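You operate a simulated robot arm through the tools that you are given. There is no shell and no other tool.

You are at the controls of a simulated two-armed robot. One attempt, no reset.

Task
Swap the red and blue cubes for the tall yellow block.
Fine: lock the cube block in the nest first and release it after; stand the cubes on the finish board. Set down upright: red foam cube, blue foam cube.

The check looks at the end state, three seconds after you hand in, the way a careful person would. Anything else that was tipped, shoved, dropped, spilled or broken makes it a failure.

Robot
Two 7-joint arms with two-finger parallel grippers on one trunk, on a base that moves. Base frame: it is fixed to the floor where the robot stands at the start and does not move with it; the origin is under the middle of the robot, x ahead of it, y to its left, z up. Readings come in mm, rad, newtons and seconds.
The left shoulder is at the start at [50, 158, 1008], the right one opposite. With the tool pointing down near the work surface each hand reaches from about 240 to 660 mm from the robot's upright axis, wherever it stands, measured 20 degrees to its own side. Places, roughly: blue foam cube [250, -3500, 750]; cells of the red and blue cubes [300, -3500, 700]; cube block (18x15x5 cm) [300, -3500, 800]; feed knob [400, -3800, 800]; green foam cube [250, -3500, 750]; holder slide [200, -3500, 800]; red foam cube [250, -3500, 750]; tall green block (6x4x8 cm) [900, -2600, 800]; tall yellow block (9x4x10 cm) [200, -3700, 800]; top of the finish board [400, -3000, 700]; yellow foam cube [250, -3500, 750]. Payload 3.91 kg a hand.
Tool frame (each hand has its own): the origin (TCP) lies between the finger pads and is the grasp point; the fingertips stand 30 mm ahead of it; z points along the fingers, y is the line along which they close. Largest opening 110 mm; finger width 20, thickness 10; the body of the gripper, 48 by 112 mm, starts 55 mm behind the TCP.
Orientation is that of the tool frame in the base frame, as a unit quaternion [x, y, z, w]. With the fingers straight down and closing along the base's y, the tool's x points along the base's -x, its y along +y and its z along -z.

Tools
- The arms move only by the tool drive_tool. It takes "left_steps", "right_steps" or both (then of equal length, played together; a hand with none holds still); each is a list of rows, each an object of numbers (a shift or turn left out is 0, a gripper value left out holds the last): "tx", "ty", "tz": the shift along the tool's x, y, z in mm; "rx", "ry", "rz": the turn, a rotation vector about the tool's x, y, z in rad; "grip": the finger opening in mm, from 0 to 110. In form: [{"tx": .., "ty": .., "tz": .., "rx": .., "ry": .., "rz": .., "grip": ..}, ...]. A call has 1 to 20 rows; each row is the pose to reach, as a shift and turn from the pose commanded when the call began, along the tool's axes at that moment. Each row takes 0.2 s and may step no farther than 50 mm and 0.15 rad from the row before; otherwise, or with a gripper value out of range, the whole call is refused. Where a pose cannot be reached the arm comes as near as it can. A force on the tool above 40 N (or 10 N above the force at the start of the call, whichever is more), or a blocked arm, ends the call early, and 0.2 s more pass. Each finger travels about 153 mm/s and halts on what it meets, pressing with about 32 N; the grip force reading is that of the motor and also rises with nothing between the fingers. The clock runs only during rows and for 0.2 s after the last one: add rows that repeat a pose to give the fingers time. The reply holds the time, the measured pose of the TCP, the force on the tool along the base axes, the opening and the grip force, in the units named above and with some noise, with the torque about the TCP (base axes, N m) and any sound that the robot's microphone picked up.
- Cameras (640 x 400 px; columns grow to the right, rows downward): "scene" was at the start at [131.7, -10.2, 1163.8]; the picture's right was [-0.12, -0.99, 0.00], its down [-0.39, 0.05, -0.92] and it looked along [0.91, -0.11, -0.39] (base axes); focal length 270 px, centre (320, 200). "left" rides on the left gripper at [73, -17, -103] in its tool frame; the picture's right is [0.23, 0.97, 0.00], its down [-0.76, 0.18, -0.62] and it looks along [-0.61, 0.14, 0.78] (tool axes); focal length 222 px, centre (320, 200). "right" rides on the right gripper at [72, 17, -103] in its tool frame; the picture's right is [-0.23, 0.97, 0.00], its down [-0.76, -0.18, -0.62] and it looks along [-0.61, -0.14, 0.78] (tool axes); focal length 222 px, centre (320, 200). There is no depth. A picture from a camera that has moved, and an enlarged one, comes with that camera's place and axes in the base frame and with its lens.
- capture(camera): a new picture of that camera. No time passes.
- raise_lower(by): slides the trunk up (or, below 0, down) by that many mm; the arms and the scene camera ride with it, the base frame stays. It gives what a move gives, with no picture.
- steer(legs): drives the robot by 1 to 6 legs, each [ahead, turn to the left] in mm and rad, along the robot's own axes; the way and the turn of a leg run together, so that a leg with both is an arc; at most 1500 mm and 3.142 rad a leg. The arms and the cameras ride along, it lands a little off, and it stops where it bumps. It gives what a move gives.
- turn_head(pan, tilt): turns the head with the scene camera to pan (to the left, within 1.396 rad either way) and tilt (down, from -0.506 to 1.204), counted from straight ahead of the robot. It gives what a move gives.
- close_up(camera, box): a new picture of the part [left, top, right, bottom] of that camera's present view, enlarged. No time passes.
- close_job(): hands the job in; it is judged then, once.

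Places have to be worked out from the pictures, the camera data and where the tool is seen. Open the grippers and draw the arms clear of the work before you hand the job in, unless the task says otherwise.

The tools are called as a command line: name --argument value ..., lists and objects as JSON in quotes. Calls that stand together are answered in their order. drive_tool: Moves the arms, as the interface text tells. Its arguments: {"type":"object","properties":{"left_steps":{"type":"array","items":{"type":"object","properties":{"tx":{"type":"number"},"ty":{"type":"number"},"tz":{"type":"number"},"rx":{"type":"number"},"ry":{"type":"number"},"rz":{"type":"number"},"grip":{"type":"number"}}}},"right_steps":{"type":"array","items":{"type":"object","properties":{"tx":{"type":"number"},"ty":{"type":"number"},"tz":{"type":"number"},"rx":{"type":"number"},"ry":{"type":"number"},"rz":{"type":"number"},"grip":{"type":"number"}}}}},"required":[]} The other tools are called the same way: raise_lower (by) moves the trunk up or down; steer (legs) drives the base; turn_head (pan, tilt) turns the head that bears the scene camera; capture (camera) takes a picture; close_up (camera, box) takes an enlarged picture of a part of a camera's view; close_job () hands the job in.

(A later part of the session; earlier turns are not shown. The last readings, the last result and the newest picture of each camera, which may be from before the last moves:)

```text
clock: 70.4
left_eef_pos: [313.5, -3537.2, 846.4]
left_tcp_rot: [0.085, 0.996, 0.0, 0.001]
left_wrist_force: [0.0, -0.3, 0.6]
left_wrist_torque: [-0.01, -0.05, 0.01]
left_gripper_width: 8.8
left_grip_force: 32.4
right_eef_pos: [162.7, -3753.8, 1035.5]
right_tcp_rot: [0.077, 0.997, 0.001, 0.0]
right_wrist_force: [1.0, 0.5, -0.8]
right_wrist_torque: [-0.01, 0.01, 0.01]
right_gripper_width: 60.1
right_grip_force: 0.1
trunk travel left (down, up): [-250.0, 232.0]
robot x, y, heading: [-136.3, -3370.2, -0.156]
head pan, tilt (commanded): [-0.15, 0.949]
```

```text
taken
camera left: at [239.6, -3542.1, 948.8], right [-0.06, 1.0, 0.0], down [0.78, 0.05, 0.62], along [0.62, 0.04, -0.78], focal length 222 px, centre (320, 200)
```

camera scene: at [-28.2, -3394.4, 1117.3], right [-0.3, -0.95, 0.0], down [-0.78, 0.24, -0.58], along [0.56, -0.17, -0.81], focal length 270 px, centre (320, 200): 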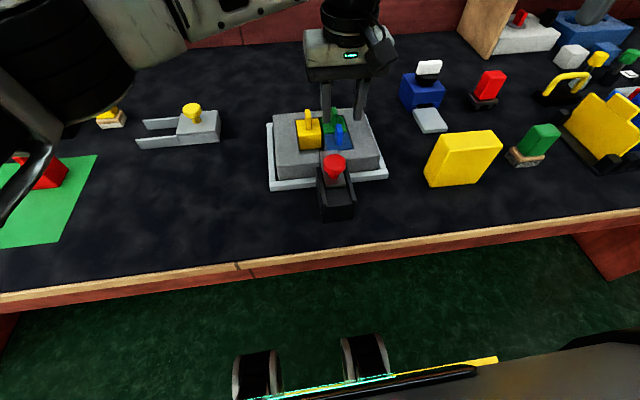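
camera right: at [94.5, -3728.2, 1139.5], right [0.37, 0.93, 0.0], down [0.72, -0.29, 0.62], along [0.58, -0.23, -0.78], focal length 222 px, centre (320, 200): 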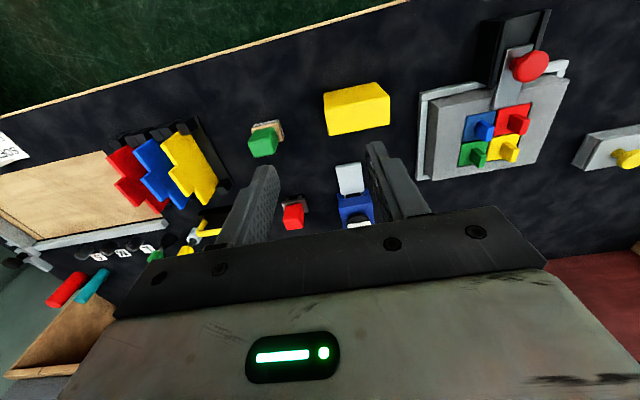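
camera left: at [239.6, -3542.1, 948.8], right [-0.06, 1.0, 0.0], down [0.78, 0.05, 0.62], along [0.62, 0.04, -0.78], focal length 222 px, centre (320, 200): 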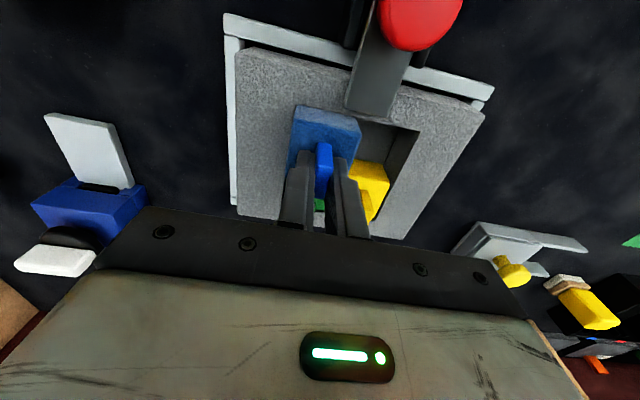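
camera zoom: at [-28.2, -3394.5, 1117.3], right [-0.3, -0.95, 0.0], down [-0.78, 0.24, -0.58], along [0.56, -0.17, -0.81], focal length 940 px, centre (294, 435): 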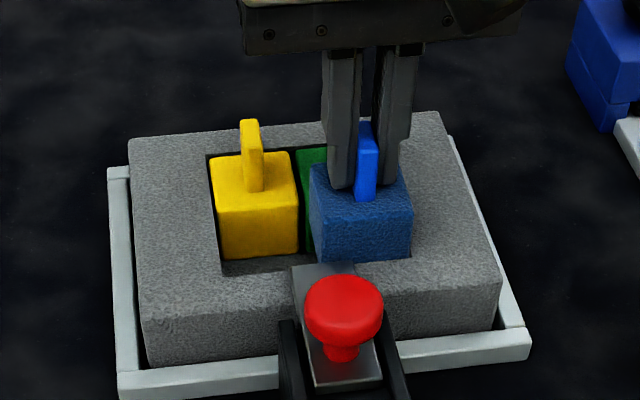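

The blue cube comes out cleanly. I lift it to TCP z≈936 and carry it to above the near-right part of the board, around (338,-3009).

drive_tool --left_steps '[{"tz": -20}, {"tz": -50}, {"tz": -80}, {"tz": -90}, {"tx": 5, "ty": 40, "tz": -90}, {"tx": 10, "ty": 80, "tz": -90}, {"tx": 15, "ty": 120, "tz": -90}, {"tx": 20, "ty": 160, "tz": -90}, {"tx": 25, "ty": 200, "tz": -90}, {"tx": 30, "ty": 240, "tz": -90}, {"tx": 35, "ty": 280, "tz": -90}, {"tx": 40, "ty": 320, "tz": -90}, {"tx": 45, "ty": 360, "tz": -90}, {"tx": 50, "ty": 400, "tz": -90}, {"tx": 56, "ty": 440, "tz": -90}, {"tx": 61, "ty": 480, "tz": -90}, {"tx": 65, "ty": 515, "tz": -90}, {"tx": 65, "ty": 524, "tz": -90}]'

turn_head --pan 0.6 --tilt 0.85

capture --camera "scene"

capture --camera "left"

```text
clock: 74.2
left_eef_pos: [340.4, -3009.2, 936.0]
left_tcp_rot: [0.085, 0.996, 0.0, 0.001]
left_wrist_force: [-0.7, 0.3, 0.2]
left_wrist_torque: [-0.02, 0.0, -0.02]
left_gripper_width: 8.4
left_grip_force: 31.9
right_eef_pos: [163.0, -3755.1, 1035.8]
right_tcp_rot: [0.078, 0.997, 0.001, 0.0]
right_wrist_force: [-0.2, -0.8, 0.1]
right_wrist_torque: [0.0, -0.01, 0.03]
right_gripper_width: 60.2
right_grip_force: 0.1
trunk travel left (down, up): [-250.0, 232.0]
robot x, y, heading: [-139.8, -3369.2, -0.161]
head pan, tilt (commanded): [-0.15, 0.949]
```

```text
clock: 75.3
left_eef_pos: [339.8, -3010.7, 935.5]
left_tcp_rot: [0.086, 0.996, 0.0, 0.001]
left_wrist_force: [-0.5, -0.3, -0.4]
left_wrist_torque: [0.02, 0.0, -0.01]
left_gripper_width: 8.6
left_grip_force: 32.0
right_eef_pos: [162.9, -3754.6, 1036.1]
right_tcp_rot: [0.078, 0.997, 0.001, 0.0]
right_wrist_force: [-0.3, 0.3, 0.0]
right_wrist_torque: [-0.01, -0.04, 0.01]
right_gripper_width: 60.0
right_grip_force: 0.1
trunk travel left (down, up): [-250.0, 232.0]
robot x, y, heading: [-137.9, -3366.4, -0.153]
head pan, tilt (commanded): [0.6, 0.85]
```

```text
taken
camera scene: at [-27.0, -3339.0, 1124.8], right [0.43, -0.9, 0.0], down [-0.68, -0.32, -0.66], along [0.6, 0.28, -0.75], focal length 270 px, centre (320, 200)
```

scene: 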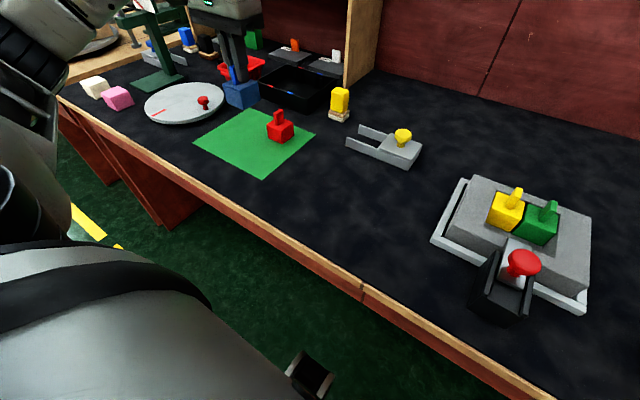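

```text
taken
camera left: at [264.7, -3014.2, 1038.4], right [-0.06, 1.0, 0.0], down [0.78, 0.05, 0.62], along [0.62, 0.04, -0.78], focal length 222 px, centre (320, 200)
```

left: 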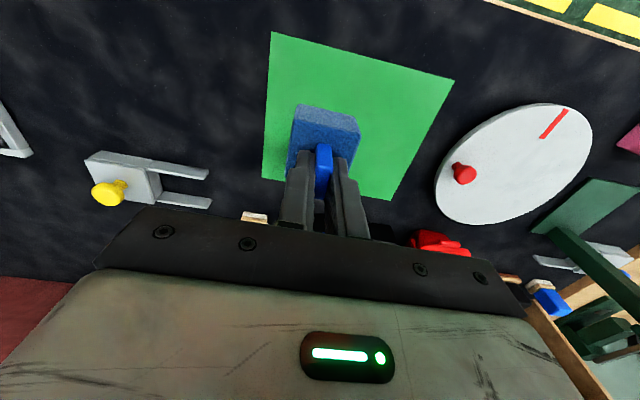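

The blue cube is over the board at ~50 mm from the near edge and 64 mm from the right edge, 83 mm from the red one. I lower it to TCP z≈816.

drive_tool --left_steps '[{"tz": 30}, {"tz": 65}, {"tz": 90}, {"tz": 108}, {"tz": 116}, {"tz": 119}, {"tz": 119}]'

close_up --camera "scene" --box '[200, 90, 330, 190]'

```text
clock: 76.9
left_eef_pos: [339.5, -3010.5, 817.2]
left_tcp_rot: [0.085, 0.996, 0.0, 0.001]
left_wrist_force: [-0.6, -0.5, 0.1]
left_wrist_torque: [0.0, -0.01, 0.0]
left_gripper_width: 8.5
left_grip_force: 32.3
right_eef_pos: [162.6, -3752.8, 1035.4]
right_tcp_rot: [0.078, 0.997, 0.001, 0.0]
right_wrist_force: [0.0, -0.1, 0.2]
right_wrist_torque: [-0.01, -0.01, -0.01]
right_gripper_width: 60.0
right_grip_force: 0.1
trunk travel left (down, up): [-250.0, 232.0]
robot x, y, heading: [-139.6, -3365.4, -0.151]
head pan, tilt (commanded): [0.6, 0.85]
```

```text
4.00 times, centred on (265, 140) of scene
camera zoom: at [-27.0, -3338.9, 1124.8], right [0.43, -0.9, 0.0], down [-0.68, -0.32, -0.66], along [0.6, 0.28, -0.75], focal length 1081 px, centre (540, 440)
```

zoom: 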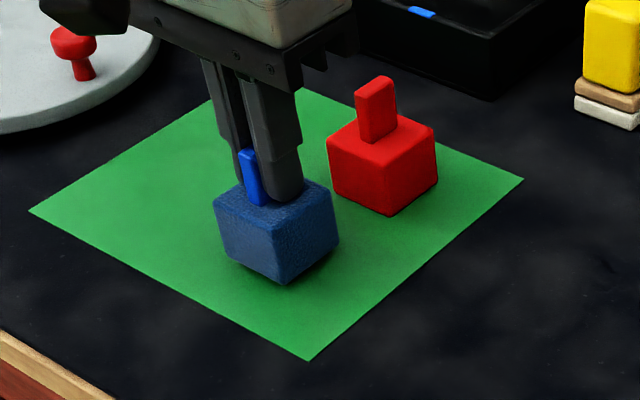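

drive_tool --left_steps '[{"tz": 2}, {"tz": 4}, {"tz": 5.5}, {"tz": 5.5}]'

close_up --camera "scene" --box '[220, 100, 320, 170]'

```text
clock: 77.9
left_eef_pos: [338.5, -3011.5, 811.6]
left_tcp_rot: [0.085, 0.996, 0.0, 0.001]
left_wrist_force: [0.5, -0.5, -0.4]
left_wrist_torque: [0.04, 0.0, 0.0]
left_gripper_width: 8.8
left_grip_force: 31.3
right_eef_pos: [163.9, -3753.7, 1034.3]
right_tcp_rot: [0.077, 0.997, 0.001, 0.0]
right_wrist_force: [-0.1, 1.0, 0.2]
right_wrist_torque: [-0.01, -0.02, 0.01]
right_gripper_width: 60.1
right_grip_force: 0.0
trunk travel left (down, up): [-250.0, 232.0]
robot x, y, heading: [-135.7, -3366.3, -0.16]
head pan, tilt (commanded): [0.6, 0.85]
```

```text
5.71 times, centred on (270, 135) of scene
camera zoom: at [-27.0, -3338.9, 1124.8], right [0.43, -0.9, 0.0], down [-0.68, -0.32, -0.66], along [0.6, 0.28, -0.75], focal length 1545 px, centre (606, 571)
```

zoom: 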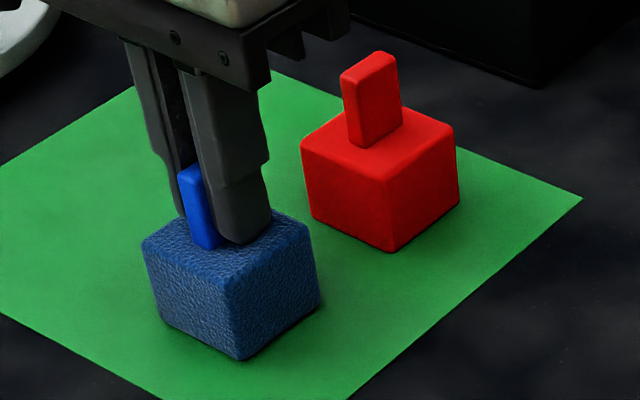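

No contact yet; the gap is now very thin. I continue in 1.5 mm steps until the vertical force rises.

drive_tool --left_steps '[{"tz": 1}, {"tz": 1.8}, {"tz": 1.8}]'

close_up --camera "scene" --box '[220, 100, 320, 170]'

```text
clock: 78.7
left_eef_pos: [339.1, -3010.2, 809.0]
left_tcp_rot: [0.085, 0.996, 0.0, 0.001]
left_wrist_force: [-0.7, 0.1, 3.3]
left_wrist_torque: [0.0, 0.0, 0.0]
left_gripper_width: 8.5
left_grip_force: 32.0
right_eef_pos: [162.7, -3753.9, 1036.2]
right_tcp_rot: [0.078, 0.997, 0.001, 0.002]
right_wrist_force: [0.5, 0.4, -0.5]
right_wrist_torque: [0.03, -0.03, 0.02]
right_gripper_width: 60.2
right_grip_force: 0.1
trunk travel left (down, up): [-250.0, 232.0]
robot x, y, heading: [-137.4, -3369.5, -0.156]
head pan, tilt (commanded): [0.6, 0.85]
```

```text
5.71 times, centred on (270, 135) of scene
camera zoom: at [-27.2, -3339.1, 1124.9], right [0.43, -0.9, 0.0], down [-0.68, -0.32, -0.66], along [0.6, 0.28, -0.75], focal length 1545 px, centre (606, 571)
```

zoom: 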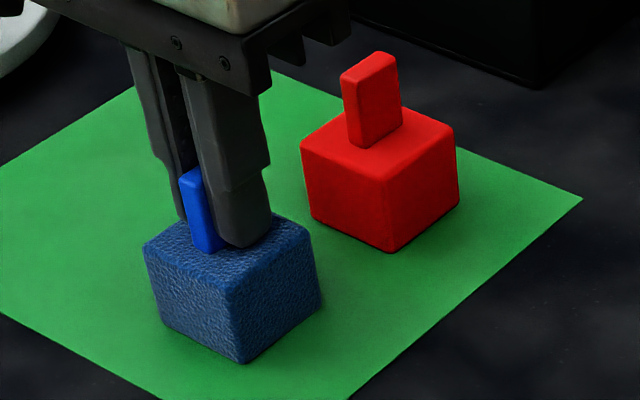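

The force rose to 3.3 N: the blue cube touches the board. I open the fingers here and then rise straight up.

drive_tool --left_steps '[{"grip": 8}, {"grip": 14}, {"grip": 30}, {"grip": 40}, {"grip": 40}]'

drive_tool --left_steps '[{"tz": -30}, {"tz": -70}, {"tz": -115}, {"tz": -160}, {"tz": -200}]'

close_up --camera "scene" --box '[190, 80, 330, 190]'

capture --camera "left"

```text
clock: 79.9
left_eef_pos: [338.5, -3009.8, 808.9]
left_tcp_rot: [0.085, 0.996, 0.0, 0.001]
left_wrist_force: [0.1, -0.3, 0.3]
left_wrist_torque: [-0.03, 0.0, 0.0]
left_gripper_width: 39.9
left_grip_force: 0.1
right_eef_pos: [163.2, -3753.7, 1036.2]
right_tcp_rot: [0.077, 0.997, 0.001, 0.001]
right_wrist_force: [-0.6, 0.2, -0.3]
right_wrist_torque: [0.02, 0.02, 0.01]
right_gripper_width: 60.1
right_grip_force: 0.0
trunk travel left (down, up): [-250.0, 232.0]
robot x, y, heading: [-136.4, -3368.4, -0.157]
head pan, tilt (commanded): [0.6, 0.85]
```

```text
clock: 81.1
left_eef_pos: [339.0, -3010.1, 1009.7]
left_tcp_rot: [0.086, 0.996, 0.0, -0.001]
left_wrist_force: [0.2, 0.0, -0.4]
left_wrist_torque: [-0.01, -0.01, -0.02]
left_gripper_width: 39.8
left_grip_force: 0.0
right_eef_pos: [163.4, -3754.9, 1036.6]
right_tcp_rot: [0.077, 0.997, 0.002, 0.001]
right_wrist_force: [0.5, -0.4, -0.2]
right_wrist_torque: [-0.02, 0.01, -0.01]
right_gripper_width: 60.0
right_grip_force: 0.1
trunk travel left (down, up): [-250.0, 232.0]
robot x, y, heading: [-133.4, -3370.7, -0.154]
head pan, tilt (commanded): [0.6, 0.85]
```

```text
3.64 times, centred on (260, 135) of scene
camera zoom: at [-27.6, -3339.3, 1124.8], right [0.43, -0.9, 0.0], down [-0.68, -0.32, -0.66], along [0.6, 0.28, -0.75], focal length 983 px, centre (538, 436)
```

zoom: 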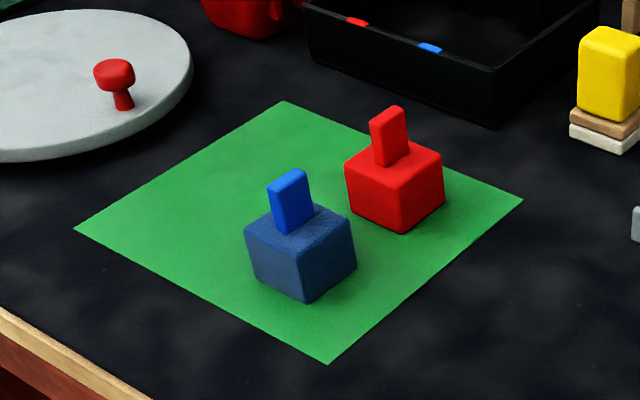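

```text
taken
camera left: at [264.1, -3013.7, 1112.2], right [-0.06, 1.0, 0.0], down [0.78, 0.05, 0.62], along [0.62, 0.04, -0.78], focal length 222 px, centre (320, 200)
```

left: 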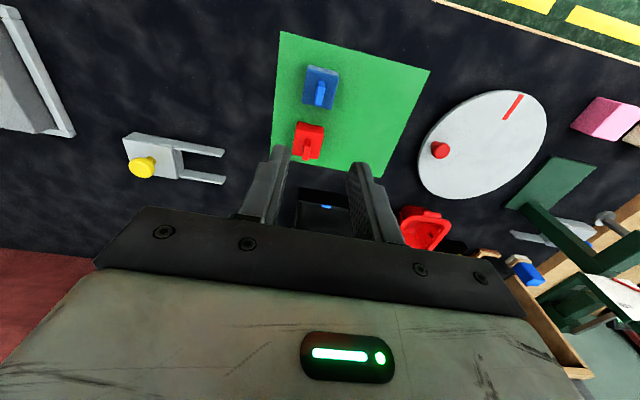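

Both cubes stand upright on the board. Next the tall yellow block: I turn the head to it and look with the right camera too.

turn_head --pan -0.5 --tilt 0.949

close_up --camera "scene" --box '[180, 60, 460, 240]'

close_up --camera "right" --box '[300, 60, 420, 160]'

capture --camera "scene"

```text
clock: 82.5
left_eef_pos: [339.5, -3009.7, 1008.9]
left_tcp_rot: [0.086, 0.996, 0.0, 0.0]
left_wrist_force: [0.1, 0.2, -0.5]
left_wrist_torque: [0.0, 0.0, -0.03]
left_gripper_width: 40.0
left_grip_force: 0.0
right_eef_pos: [163.1, -3754.9, 1035.2]
right_tcp_rot: [0.078, 0.997, 0.001, 0.001]
right_wrist_force: [-0.1, 0.6, 0.6]
right_wrist_torque: [-0.01, 0.01, -0.01]
right_gripper_width: 59.7
right_grip_force: 0.2
trunk travel left (down, up): [-250.0, 232.0]
robot x, y, heading: [-137.4, -3366.4, -0.158]
head pan, tilt (commanded): [-0.499, 0.949]
```

```text
2.22 times, centred on (320, 150) of scene
camera zoom: at [-39.8, -3416.8, 1117.3], right [-0.61, -0.79, 0.0], down [-0.65, 0.49, -0.58], along [0.46, -0.35, -0.81], focal length 601 px, centre (320, 311)
```

zoom: 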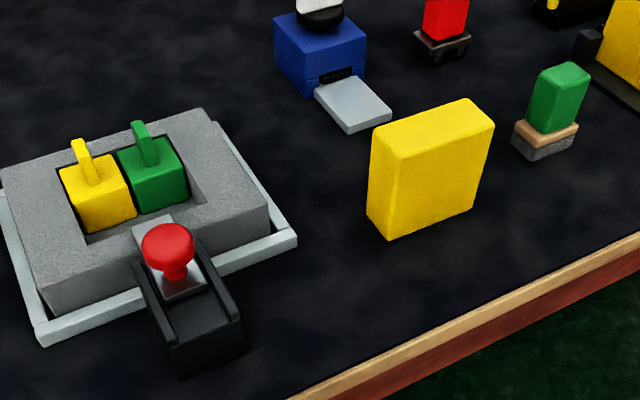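

```text
4.00 times, centred on (360, 110) of right
camera zoom: at [94.9, -3727.7, 1139.5], right [0.37, 0.93, 0.0], down [0.72, -0.29, 0.62], along [0.58, -0.23, -0.78], focal length 888 px, centre (160, 560)
```

zoom: 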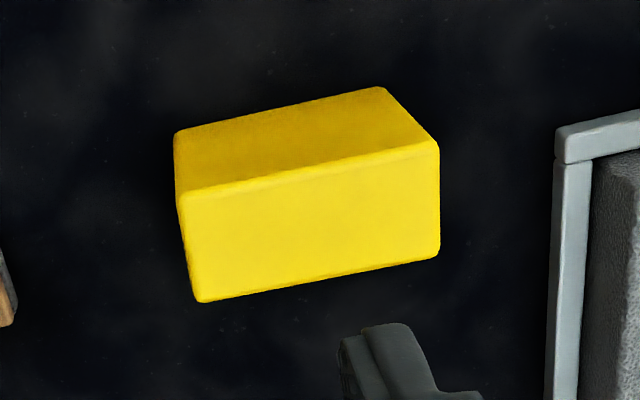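

```text
taken
camera scene: at [-39.8, -3416.8, 1117.3], right [-0.61, -0.79, 0.0], down [-0.65, 0.49, -0.58], along [0.46, -0.35, -0.81], focal length 270 px, centre (320, 200)
```

scene: 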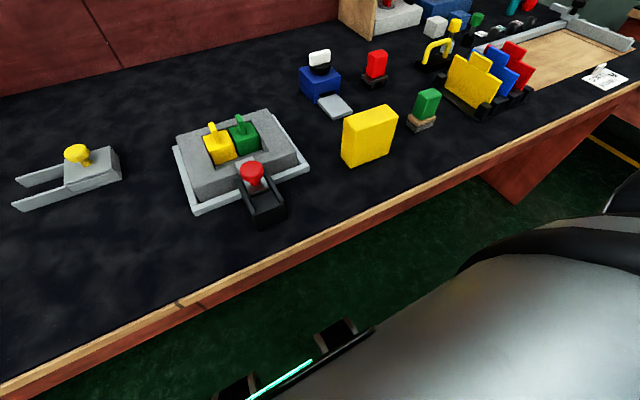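

The yellow block's centre is about (208,-3716), top z≈832, heading ≈ -0.19. I bring the right hand over it with the fingers fully open, turned to match, at TCP z≈935.

drive_tool --right_steps '[{"tx": -20, "ty": 22, "tz": 0, "rz": 0.017, "grip": 85}, {"tx": -38.7, "ty": 44.6, "tz": 10, "rz": 0.035, "grip": 110}, {"tx": -38.7, "ty": 44.6, "tz": 55, "rz": 0.035, "grip": 110}, {"tx": -38.7, "ty": 44.6, "tz": 100, "rz": 0.035, "grip": 110}, {"tx": -38.7, "ty": 44.6, "tz": 100, "rz": 0.035, "grip": 110}]'

capture --camera "right"

close_up --camera "scene" --box '[270, 60, 460, 190]'

```text
clock: 83.7
left_eef_pos: [339.2, -3008.4, 1009.0]
left_tcp_rot: [0.085, 0.996, 0.0, 0.0]
left_wrist_force: [-0.7, -0.1, 0.7]
left_wrist_torque: [0.0, 0.03, 0.0]
left_gripper_width: 40.1
left_grip_force: 0.1
right_eef_pos: [209.7, -3714.7, 935.8]
right_tcp_rot: [0.095, 0.996, 0.001, 0.0]
right_wrist_force: [-0.6, 0.6, 0.2]
right_wrist_torque: [0.02, -0.01, -0.04]
right_gripper_width: 110.2
right_grip_force: 0.2
trunk travel left (down, up): [-250.0, 232.0]
robot x, y, heading: [-136.5, -3369.3, -0.155]
head pan, tilt (commanded): [-0.499, 0.949]
```

```text
taken
camera right: at [142.1, -3685.2, 1038.9], right [0.41, 0.91, 0.0], down [0.71, -0.32, 0.62], along [0.57, -0.25, -0.78], focal length 222 px, centre (320, 200)
```

right: 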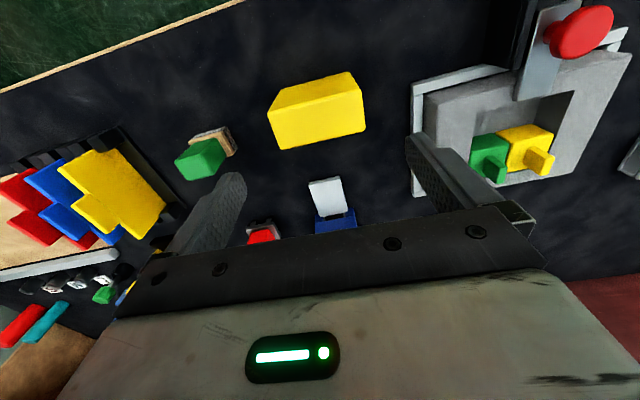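

```text
3.08 times, centred on (365, 125) of scene
camera zoom: at [-39.8, -3416.9, 1117.3], right [-0.61, -0.79, 0.0], down [-0.65, 0.49, -0.58], along [0.46, -0.35, -0.81], focal length 832 px, centre (182, 431)
```

zoom: 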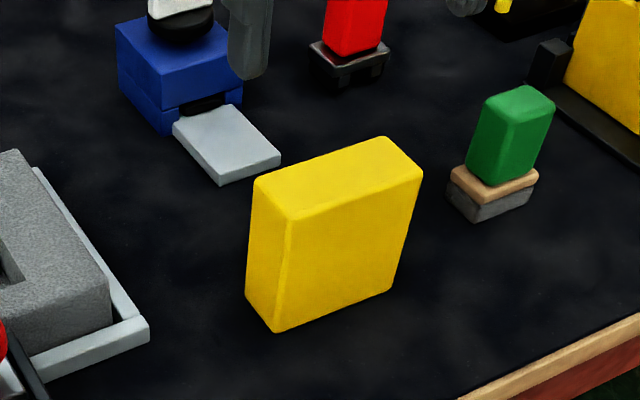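

close_up --camera "right" --box '[250, 55, 390, 165]'

```text
3.64 times, centred on (320, 110) of right
camera zoom: at [142.1, -3685.2, 1038.9], right [0.41, 0.91, 0.0], down [0.71, -0.32, 0.62], along [0.57, -0.25, -0.78], focal length 808 px, centre (320, 527)
```

zoom: 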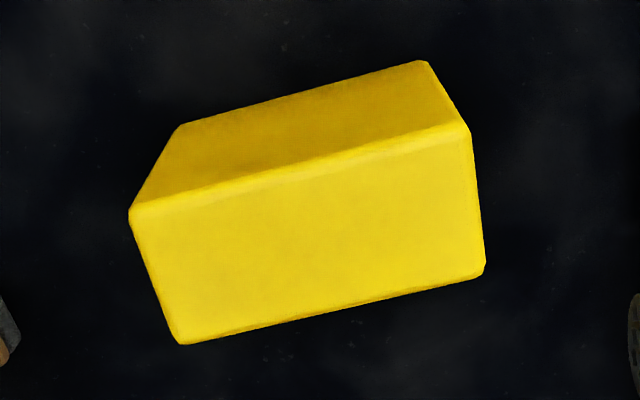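

At close range the block centres on (208,-3716) with heading ≈ -0.175; the hand is within 2 mm. I trim and descend to TCP z≈822, fingers beside its ends.

drive_tool --right_steps '[{"tx": 0.5, "ty": -2, "tz": 35, "rz": -0.012, "grip": 110}, {"tx": 0.5, "ty": -2, "tz": 60, "rz": -0.012, "grip": 110}, {"tx": 0.5, "ty": -2, "tz": 70, "rz": -0.012, "grip": 110}, {"tx": 0.5, "ty": -2, "tz": 70, "rz": -0.012, "grip": 110}]'

capture --camera "right"

close_up --camera "scene" --box '[270, 60, 460, 190]'

```text
clock: 84.7
left_eef_pos: [339.3, -3009.4, 1009.8]
left_tcp_rot: [0.085, 0.996, 0.0, 0.001]
left_wrist_force: [-0.4, -0.2, 0.1]
left_wrist_torque: [-0.01, -0.02, 0.04]
left_gripper_width: 39.9
left_grip_force: 0.0
right_eef_pos: [208.0, -3717.1, 864.4]
right_tcp_rot: [0.088, 0.996, 0.001, 0.001]
right_wrist_force: [0.4, 0.5, 0.0]
right_wrist_torque: [0.01, 0.04, 0.01]
right_gripper_width: 110.3
right_grip_force: 0.0
trunk travel left (down, up): [-250.0, 232.0]
robot x, y, heading: [-135.1, -3365.8, -0.16]
head pan, tilt (commanded): [-0.499, 0.949]
```

```text
taken
camera right: at [140.3, -3687.8, 968.5], right [0.4, 0.92, 0.0], down [0.72, -0.31, 0.62], along [0.57, -0.25, -0.78], focal length 222 px, centre (320, 200)
```

right: 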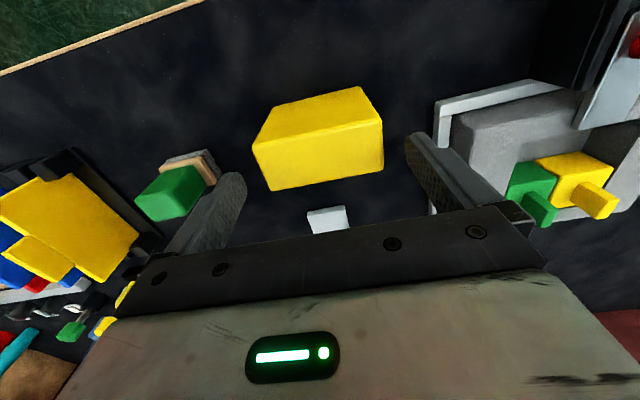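

```text
3.08 times, centred on (365, 125) of scene
camera zoom: at [-39.8, -3416.9, 1117.3], right [-0.61, -0.79, 0.0], down [-0.65, 0.49, -0.58], along [0.46, -0.35, -0.81], focal length 832 px, centre (182, 431)
```

zoom: 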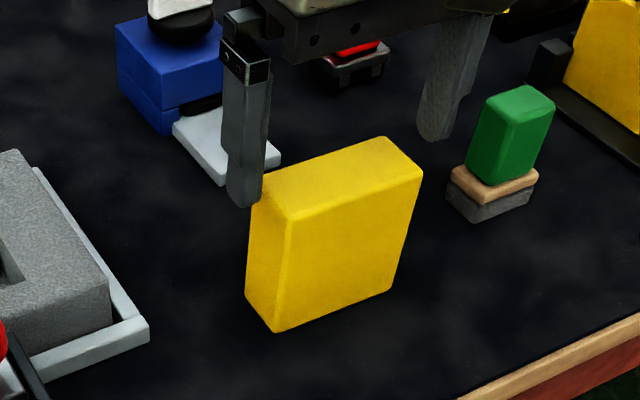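

The block is centred between the open fingers with clear space to the green block. I go down the last 42 mm.

drive_tool --right_steps '[{"tz": 15, "grip": 110}, {"tz": 30, "grip": 110}, {"tz": 42, "grip": 110}, {"tz": 42, "grip": 110}]'

capture --camera "right"

close_up --camera "scene" --box '[270, 60, 460, 190]'

```text
clock: 85.7
left_eef_pos: [339.2, -3009.6, 1009.8]
left_tcp_rot: [0.086, 0.996, -0.001, 0.001]
left_wrist_force: [-0.8, 0.9, 0.3]
left_wrist_torque: [-0.01, -0.01, -0.02]
left_gripper_width: 39.9
left_grip_force: 0.0
right_eef_pos: [207.4, -3716.0, 824.3]
right_tcp_rot: [0.089, 0.996, 0.001, 0.001]
right_wrist_force: [1.9, -0.1, 0.8]
right_wrist_torque: [0.02, -0.02, 0.01]
right_gripper_width: 109.9
right_grip_force: 0.0
trunk travel left (down, up): [-250.0, 232.0]
robot x, y, heading: [-139.3, -3369.4, -0.16]
head pan, tilt (commanded): [-0.499, 0.949]
```

```text
taken
camera right: at [140.3, -3687.7, 927.2], right [0.4, 0.92, 0.0], down [0.72, -0.31, 0.62], along [0.57, -0.25, -0.78], focal length 222 px, centre (320, 200)
```

right: 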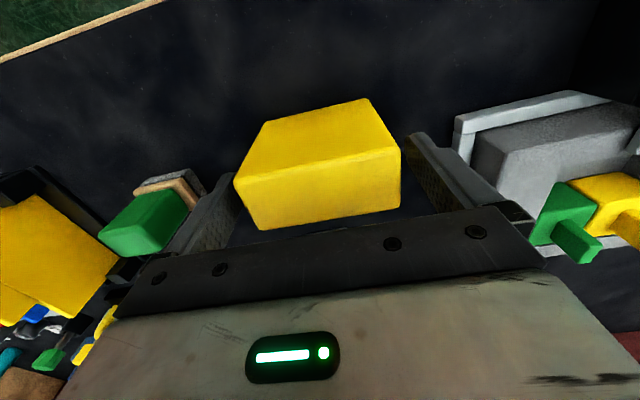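

```text
3.08 times, centred on (365, 125) of scene
camera zoom: at [-39.8, -3416.9, 1117.3], right [-0.61, -0.79, 0.0], down [-0.65, 0.49, -0.58], along [0.46, -0.35, -0.81], focal length 832 px, centre (182, 431)
```

zoom: 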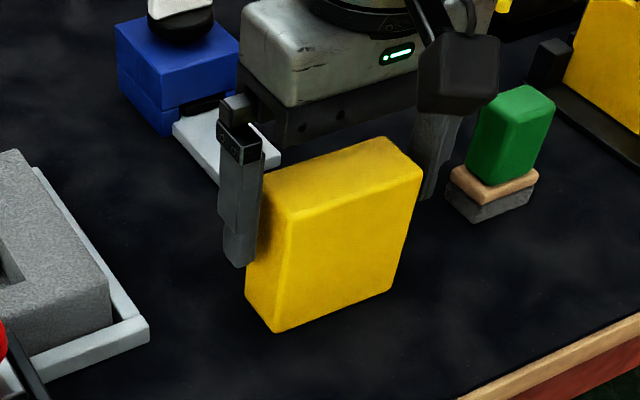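

The fingers flank the block's ends. The fingertips may reach a bit low for the later insertion (they must stay above the gray block's top), so I raise 8 mm and then close on the block.

drive_tool --right_steps '[{"tz": -8, "grip": 110}, {"tz": -8, "grip": 100}, {"tz": -8, "grip": 92}, {"tz": -8, "grip": 84}, {"tz": -8, "grip": 82}, {"tz": -8, "grip": 82}]'

capture --camera "right"

close_up --camera "scene" --box '[270, 60, 460, 190]'

```text
clock: 87.1
left_eef_pos: [339.3, -3010.0, 1009.0]
left_tcp_rot: [0.085, 0.996, 0.001, 0.0]
left_wrist_force: [0.9, 0.6, 0.3]
left_wrist_torque: [-0.02, 0.0, -0.02]
left_gripper_width: 39.9
left_grip_force: 0.1
right_eef_pos: [207.7, -3715.9, 831.2]
right_tcp_rot: [0.089, 0.996, 0.002, 0.0]
right_wrist_force: [-0.5, -0.4, -0.5]
right_wrist_torque: [-0.2, 0.13, 0.03]
right_gripper_width: 87.4
right_grip_force: 31.3
trunk travel left (down, up): [-250.0, 232.0]
robot x, y, heading: [-136.8, -3364.6, -0.154]
head pan, tilt (commanded): [-0.499, 0.949]
```

```text
taken
camera right: at [140.0, -3687.7, 935.3], right [0.4, 0.92, 0.0], down [0.72, -0.31, 0.62], along [0.57, -0.25, -0.78], focal length 222 px, centre (320, 200)
```

right: 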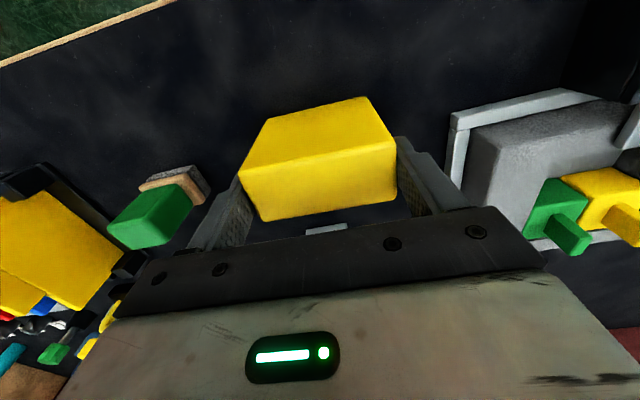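

```text
3.08 times, centred on (365, 125) of scene
camera zoom: at [-39.9, -3416.9, 1117.3], right [-0.61, -0.79, 0.0], down [-0.65, 0.49, -0.58], along [0.46, -0.35, -0.81], focal length 832 px, centre (182, 431)
```

zoom: 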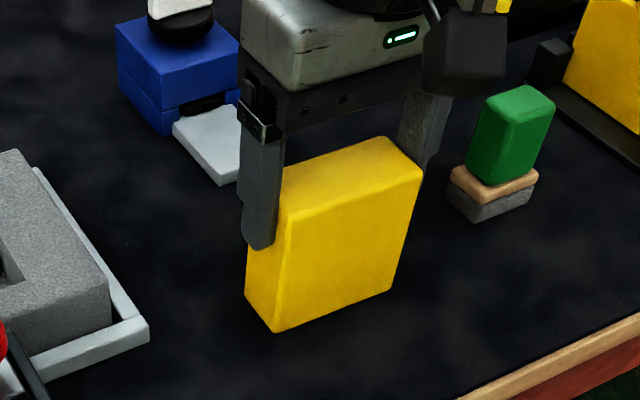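

The block is held at 87.4 mm width; fingertips end ~30 mm below its top, leaving ~60 mm below them. I lift it straight up.

drive_tool --right_steps '[{"tz": -5}, {"tz": -15}, {"tz": -40}, {"tz": -75}, {"tz": -110}, {"tz": -135}, {"tz": -135}]'

capture --camera "scene"

capture --camera "right"

```text
clock: 88.7
left_eef_pos: [339.3, -3009.7, 1009.8]
left_tcp_rot: [0.085, 0.996, 0.0, 0.001]
left_wrist_force: [-0.4, 0.4, 0.5]
left_wrist_torque: [-0.02, 0.0, 0.02]
left_gripper_width: 40.0
left_grip_force: 0.1
right_eef_pos: [208.0, -3717.1, 966.2]
right_tcp_rot: [0.089, 0.996, 0.001, 0.0]
right_wrist_force: [-0.2, -0.9, -2.4]
right_wrist_torque: [0.0, -0.01, 0.0]
right_gripper_width: 87.6
right_grip_force: 31.6
trunk travel left (down, up): [-250.0, 232.0]
robot x, y, heading: [-136.9, -3367.0, -0.153]
head pan, tilt (commanded): [-0.499, 0.949]
```

```text
taken
camera scene: at [-39.8, -3417.0, 1117.3], right [-0.61, -0.79, 0.0], down [-0.65, 0.49, -0.58], along [0.46, -0.35, -0.81], focal length 270 px, centre (320, 200)
```

scene: 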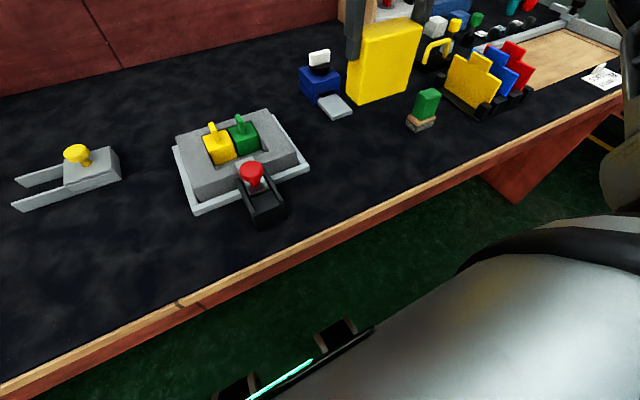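

```text
taken
camera right: at [141.1, -3688.3, 1070.2], right [0.4, 0.92, 0.0], down [0.72, -0.31, 0.62], along [0.57, -0.25, -0.78], focal length 222 px, centre (320, 200)
```

right: 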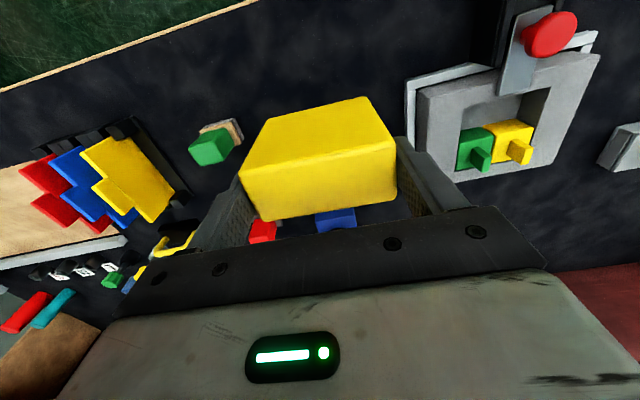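

The block hangs level and centred in the hand. I carry it above the vacated front slot, centre about (318,-3514), still high.

drive_tool --right_steps '[{"tx": -12, "ty": 36.5}, {"tx": -24, "ty": 73}, {"tx": -36, "ty": 110}, {"tx": -48, "ty": 146}, {"tx": -60, "ty": 183}, {"tx": -72.7, "ty": 219.4}, {"tx": -72.7, "ty": 219.4}]'

turn_head --pan -0.15 --tilt 0.949

capture --camera "scene"

capture --camera "right"

capture --camera "left"

```text
clock: 90.3
left_eef_pos: [339.6, -3009.2, 1009.4]
left_tcp_rot: [0.086, 0.996, 0.0, 0.0]
left_wrist_force: [-0.9, 0.5, -0.6]
left_wrist_torque: [-0.02, 0.0, -0.02]
left_gripper_width: 40.0
left_grip_force: 0.1
right_eef_pos: [319.0, -3512.7, 967.4]
right_tcp_rot: [0.089, 0.996, 0.001, 0.002]
right_wrist_force: [0.1, 0.5, -1.4]
right_wrist_torque: [0.01, 0.06, 0.0]
right_gripper_width: 88.1
right_grip_force: 31.9
trunk travel left (down, up): [-250.0, 232.0]
robot x, y, heading: [-139.4, -3370.1, -0.155]
head pan, tilt (commanded): [-0.499, 0.949]
```

```text
clock: 91.1
left_eef_pos: [339.2, -3009.9, 1009.6]
left_tcp_rot: [0.085, 0.996, 0.0, 0.002]
left_wrist_force: [-0.5, 0.4, -1.1]
left_wrist_torque: [-0.01, 0.03, 0.01]
left_gripper_width: 39.9
left_grip_force: 0.0
right_eef_pos: [318.6, -3512.8, 965.8]
right_tcp_rot: [0.09, 0.996, 0.001, 0.0]
right_wrist_force: [0.1, 0.8, -1.8]
right_wrist_torque: [-0.02, -0.02, -0.02]
right_gripper_width: 87.6
right_grip_force: 32.1
trunk travel left (down, up): [-250.0, 232.0]
robot x, y, heading: [-137.7, -3363.4, -0.158]
head pan, tilt (commanded): [-0.15, 0.949]
```

```text
taken
camera scene: at [-28.1, -3394.6, 1117.3], right [-0.3, -0.95, 0.0], down [-0.78, 0.24, -0.58], along [0.56, -0.18, -0.81], focal length 270 px, centre (320, 200)
```

scene: 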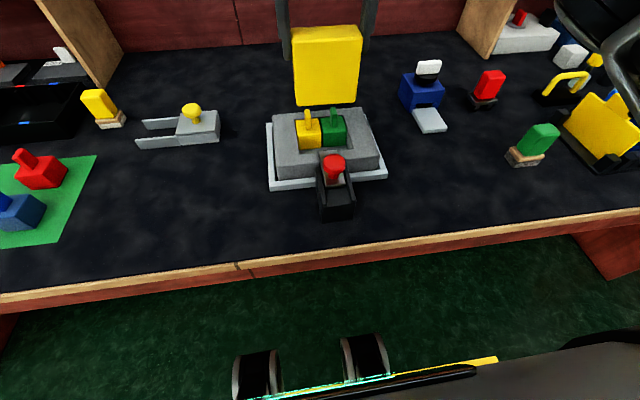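

```text
taken
camera right: at [250.1, -3484.5, 1070.0], right [0.4, 0.92, 0.0], down [0.72, -0.31, 0.62], along [0.57, -0.25, -0.78], focal length 222 px, centre (320, 200)
```

right: 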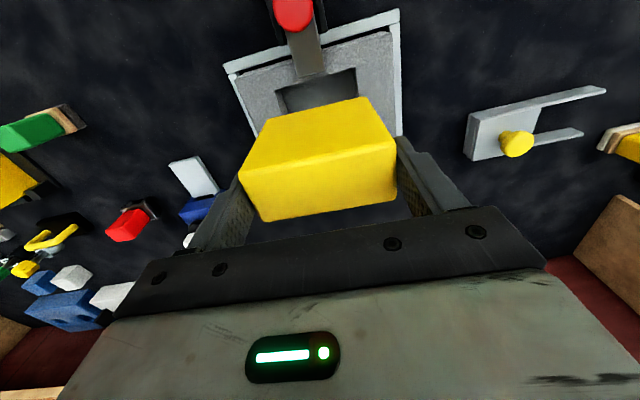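

```text
taken
camera left: at [264.7, -3013.4, 1111.9], right [-0.06, 1.0, 0.0], down [0.78, 0.05, 0.62], along [0.62, 0.04, -0.78], focal length 222 px, centre (320, 200)
```

left: 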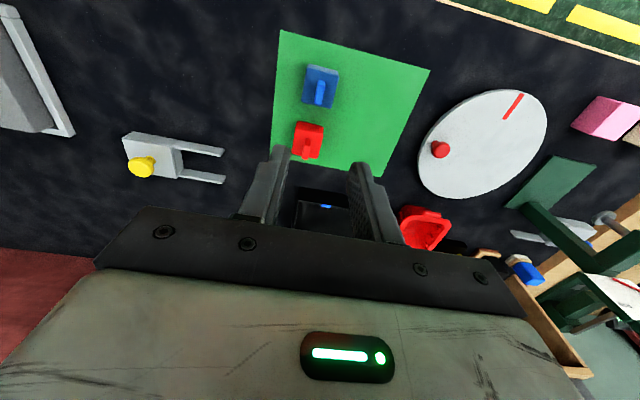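

I enlarge both views of the slot and the hanging block to compute the insertion alignment.

close_up --camera "scene" --box '[255, 15, 400, 195]'

close_up --camera "scene" --box '[280, 95, 370, 165]'

close_up --camera "right" --box '[215, 0, 425, 130]'

```text
2.22 times, centred on (328, 105) of scene
camera zoom: at [-28.1, -3394.6, 1117.3], right [-0.3, -0.95, 0.0], down [-0.78, 0.24, -0.58], along [0.56, -0.18, -0.81], focal length 601 px, centre (303, 411)
```

zoom: 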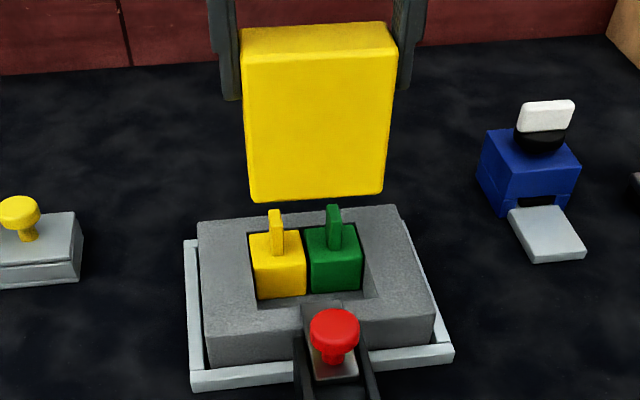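

```text
5.71 times, centred on (325, 130) of scene
camera zoom: at [-28.1, -3394.6, 1117.3], right [-0.3, -0.95, 0.0], down [-0.78, 0.24, -0.58], along [0.56, -0.18, -0.81], focal length 1545 px, centre (291, 600)
```

zoom: 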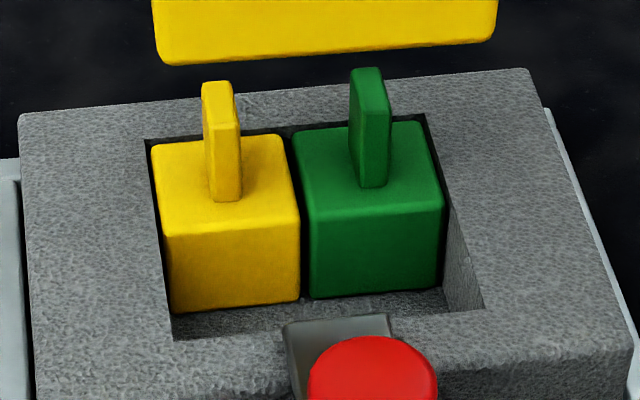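

```text
3.05 times, centred on (320, 65) of right
camera zoom: at [250.1, -3484.5, 1070.0], right [0.4, 0.92, 0.0], down [0.72, -0.31, 0.62], along [0.57, -0.25, -0.78], focal length 677 px, centre (320, 611)
```

zoom: 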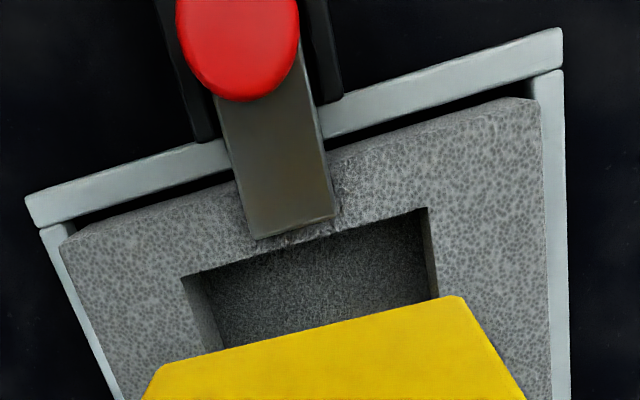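

The slot's front edge midpoint is (294,-3510) and its depth ~48 mm, so its centre is (318,-3514); the hand is within ~1 mm. I trim 1 mm sideways and descend until the block's bottom is just above the gray block (TCP z≈892).

drive_tool --right_steps '[{"ty": -1.2, "tz": 25}, {"ty": -1.2, "tz": 50}, {"ty": -1.2, "tz": 68}, {"ty": -1.2, "tz": 74}, {"ty": -1.2, "tz": 74}]'

close_up --camera "scene" --box '[270, 50, 380, 180]'

close_up --camera "right" --box '[215, 0, 425, 160]'

```text
clock: 92.3
left_eef_pos: [339.1, -3008.6, 1009.3]
left_tcp_rot: [0.085, 0.996, -0.001, 0.001]
left_wrist_force: [-0.6, -0.2, 0.8]
left_wrist_torque: [0.0, 0.0, 0.0]
left_gripper_width: 40.2
left_grip_force: 0.0
right_eef_pos: [317.1, -3513.6, 892.5]
right_tcp_rot: [0.089, 0.996, 0.0, 0.0]
right_wrist_force: [0.0, -0.5, -1.3]
right_wrist_torque: [0.02, 0.03, -0.03]
right_gripper_width: 87.7
right_grip_force: 31.5
trunk travel left (down, up): [-250.0, 232.0]
robot x, y, heading: [-137.3, -3371.1, -0.156]
head pan, tilt (commanded): [-0.15, 0.949]
```

```text
3.08 times, centred on (325, 115) of scene
camera zoom: at [-28.1, -3394.5, 1117.3], right [-0.3, -0.95, 0.0], down [-0.78, 0.24, -0.58], along [0.56, -0.17, -0.81], focal length 832 px, centre (305, 462)
```

zoom: 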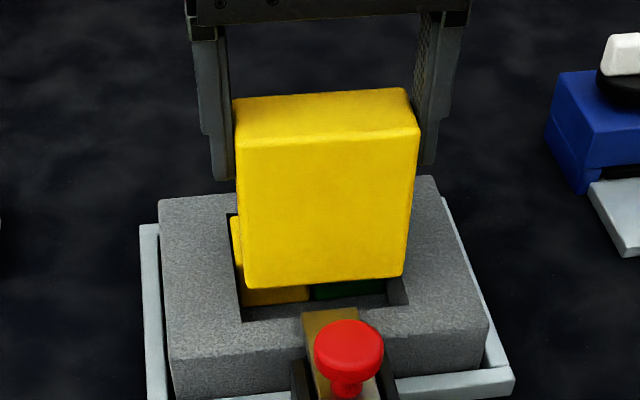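

```text
2.50 times, centred on (320, 80) of right
camera zoom: at [250.1, -3486.1, 996.1], right [0.4, 0.92, 0.0], down [0.72, -0.31, 0.62], along [0.57, -0.25, -0.78], focal length 555 px, centre (320, 500)
```

zoom: 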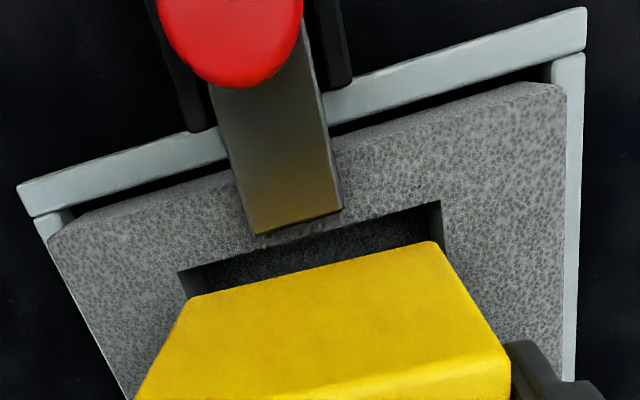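

The block's near face seems ~6–8 mm behind the slot's front edge, so its back could brush the remaining cubes; I shift 3 mm toward the robot and lower a little, watching force.

drive_tool --right_steps '[{"tx": 1.5, "tz": 0}, {"tx": 3, "tz": 3}, {"tx": 3, "tz": 6}, {"tx": 3, "tz": 8}, {"tx": 3, "tz": 8}]'

close_up --camera "scene" --box '[270, 60, 380, 180]'

close_up --camera "right" --box '[240, 20, 400, 140]'

```text
clock: 93.5
left_eef_pos: [339.2, -3009.5, 1009.4]
left_tcp_rot: [0.085, 0.996, 0.0, 0.002]
left_wrist_force: [0.6, 0.0, -0.3]
left_wrist_torque: [0.03, 0.02, 0.0]
left_gripper_width: 40.2
left_grip_force: 0.2
right_eef_pos: [314.5, -3514.9, 885.0]
right_tcp_rot: [0.089, 0.996, 0.0, 0.0]
right_wrist_force: [0.5, 0.8, -2.7]
right_wrist_torque: [0.01, 0.01, 0.05]
right_gripper_width: 87.6
right_grip_force: 32.3
trunk travel left (down, up): [-250.0, 232.0]
robot x, y, heading: [-136.8, -3367.0, -0.159]
head pan, tilt (commanded): [-0.15, 0.949]
```

```text
3.33 times, centred on (325, 120) of scene
camera zoom: at [-28.1, -3394.5, 1117.3], right [-0.3, -0.95, 0.0], down [-0.78, 0.24, -0.58], along [0.56, -0.17, -0.81], focal length 901 px, centre (303, 467)
```

zoom: 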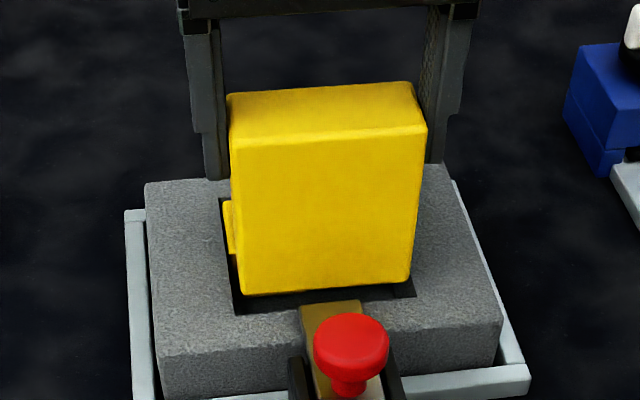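

```text
3.33 times, centred on (320, 80) of right
camera zoom: at [247.5, -3485.5, 988.2], right [0.4, 0.92, 0.0], down [0.72, -0.31, 0.62], along [0.57, -0.25, -0.78], focal length 740 px, centre (320, 600)
```

zoom: 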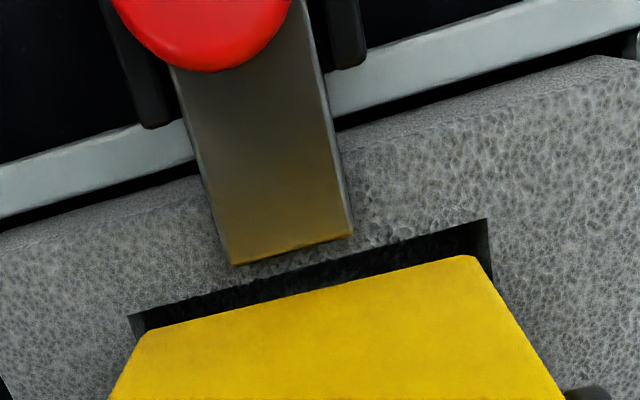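

The block looks yawed about 0.035 rad clockwise against the slot. I correct the yaw, keeping the height, and recheck.

drive_tool --right_steps '[{"rz": -0.018}, {"rz": -0.036}, {"rz": -0.036, "ty": 0.4}]'

close_up --camera "scene" --box '[270, 60, 380, 180]'

close_up --camera "right" --box '[240, 20, 400, 140]'

```text
clock: 94.3
left_eef_pos: [339.7, -3009.1, 1009.1]
left_tcp_rot: [0.085, 0.996, 0.0, 0.001]
left_wrist_force: [0.1, -0.3, 0.1]
left_wrist_torque: [-0.01, 0.0, 0.01]
left_gripper_width: 40.0
left_grip_force: 0.0
right_eef_pos: [315.7, -3513.4, 884.8]
right_tcp_rot: [0.071, 0.997, 0.001, -0.001]
right_wrist_force: [0.9, 0.0, -2.3]
right_wrist_torque: [-0.03, -0.06, -0.01]
right_gripper_width: 87.7
right_grip_force: 31.9
trunk travel left (down, up): [-250.0, 232.0]
robot x, y, heading: [-140.2, -3366.2, -0.155]
head pan, tilt (commanded): [-0.15, 0.949]
```

```text
3.33 times, centred on (325, 120) of scene
camera zoom: at [-28.1, -3394.5, 1117.3], right [-0.3, -0.95, 0.0], down [-0.78, 0.24, -0.58], along [0.56, -0.17, -0.81], focal length 901 px, centre (303, 467)
```

zoom: 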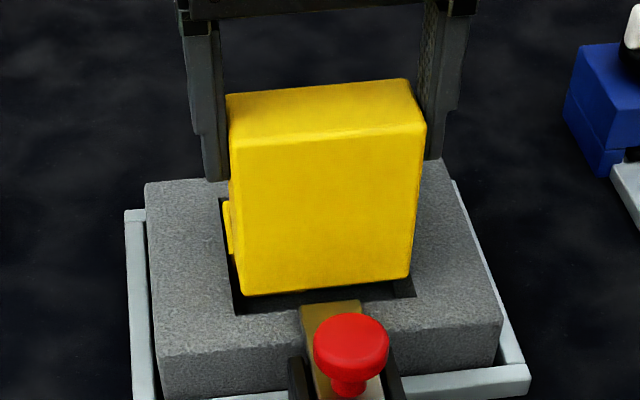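

```text
3.33 times, centred on (320, 80) of right
camera zoom: at [247.0, -3487.6, 988.5], right [0.36, 0.93, 0.0], down [0.73, -0.28, 0.62], along [0.58, -0.22, -0.78], focal length 740 px, centre (320, 600)
```

zoom: 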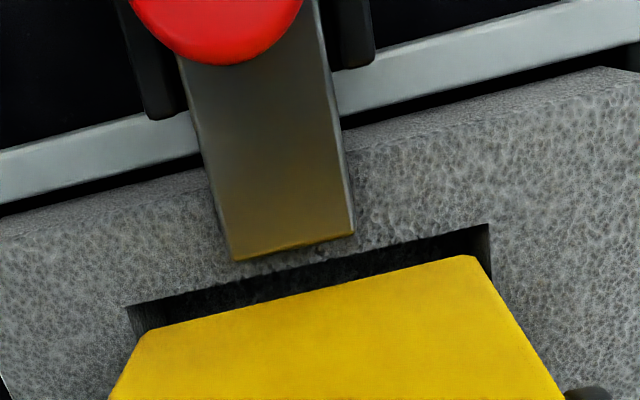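

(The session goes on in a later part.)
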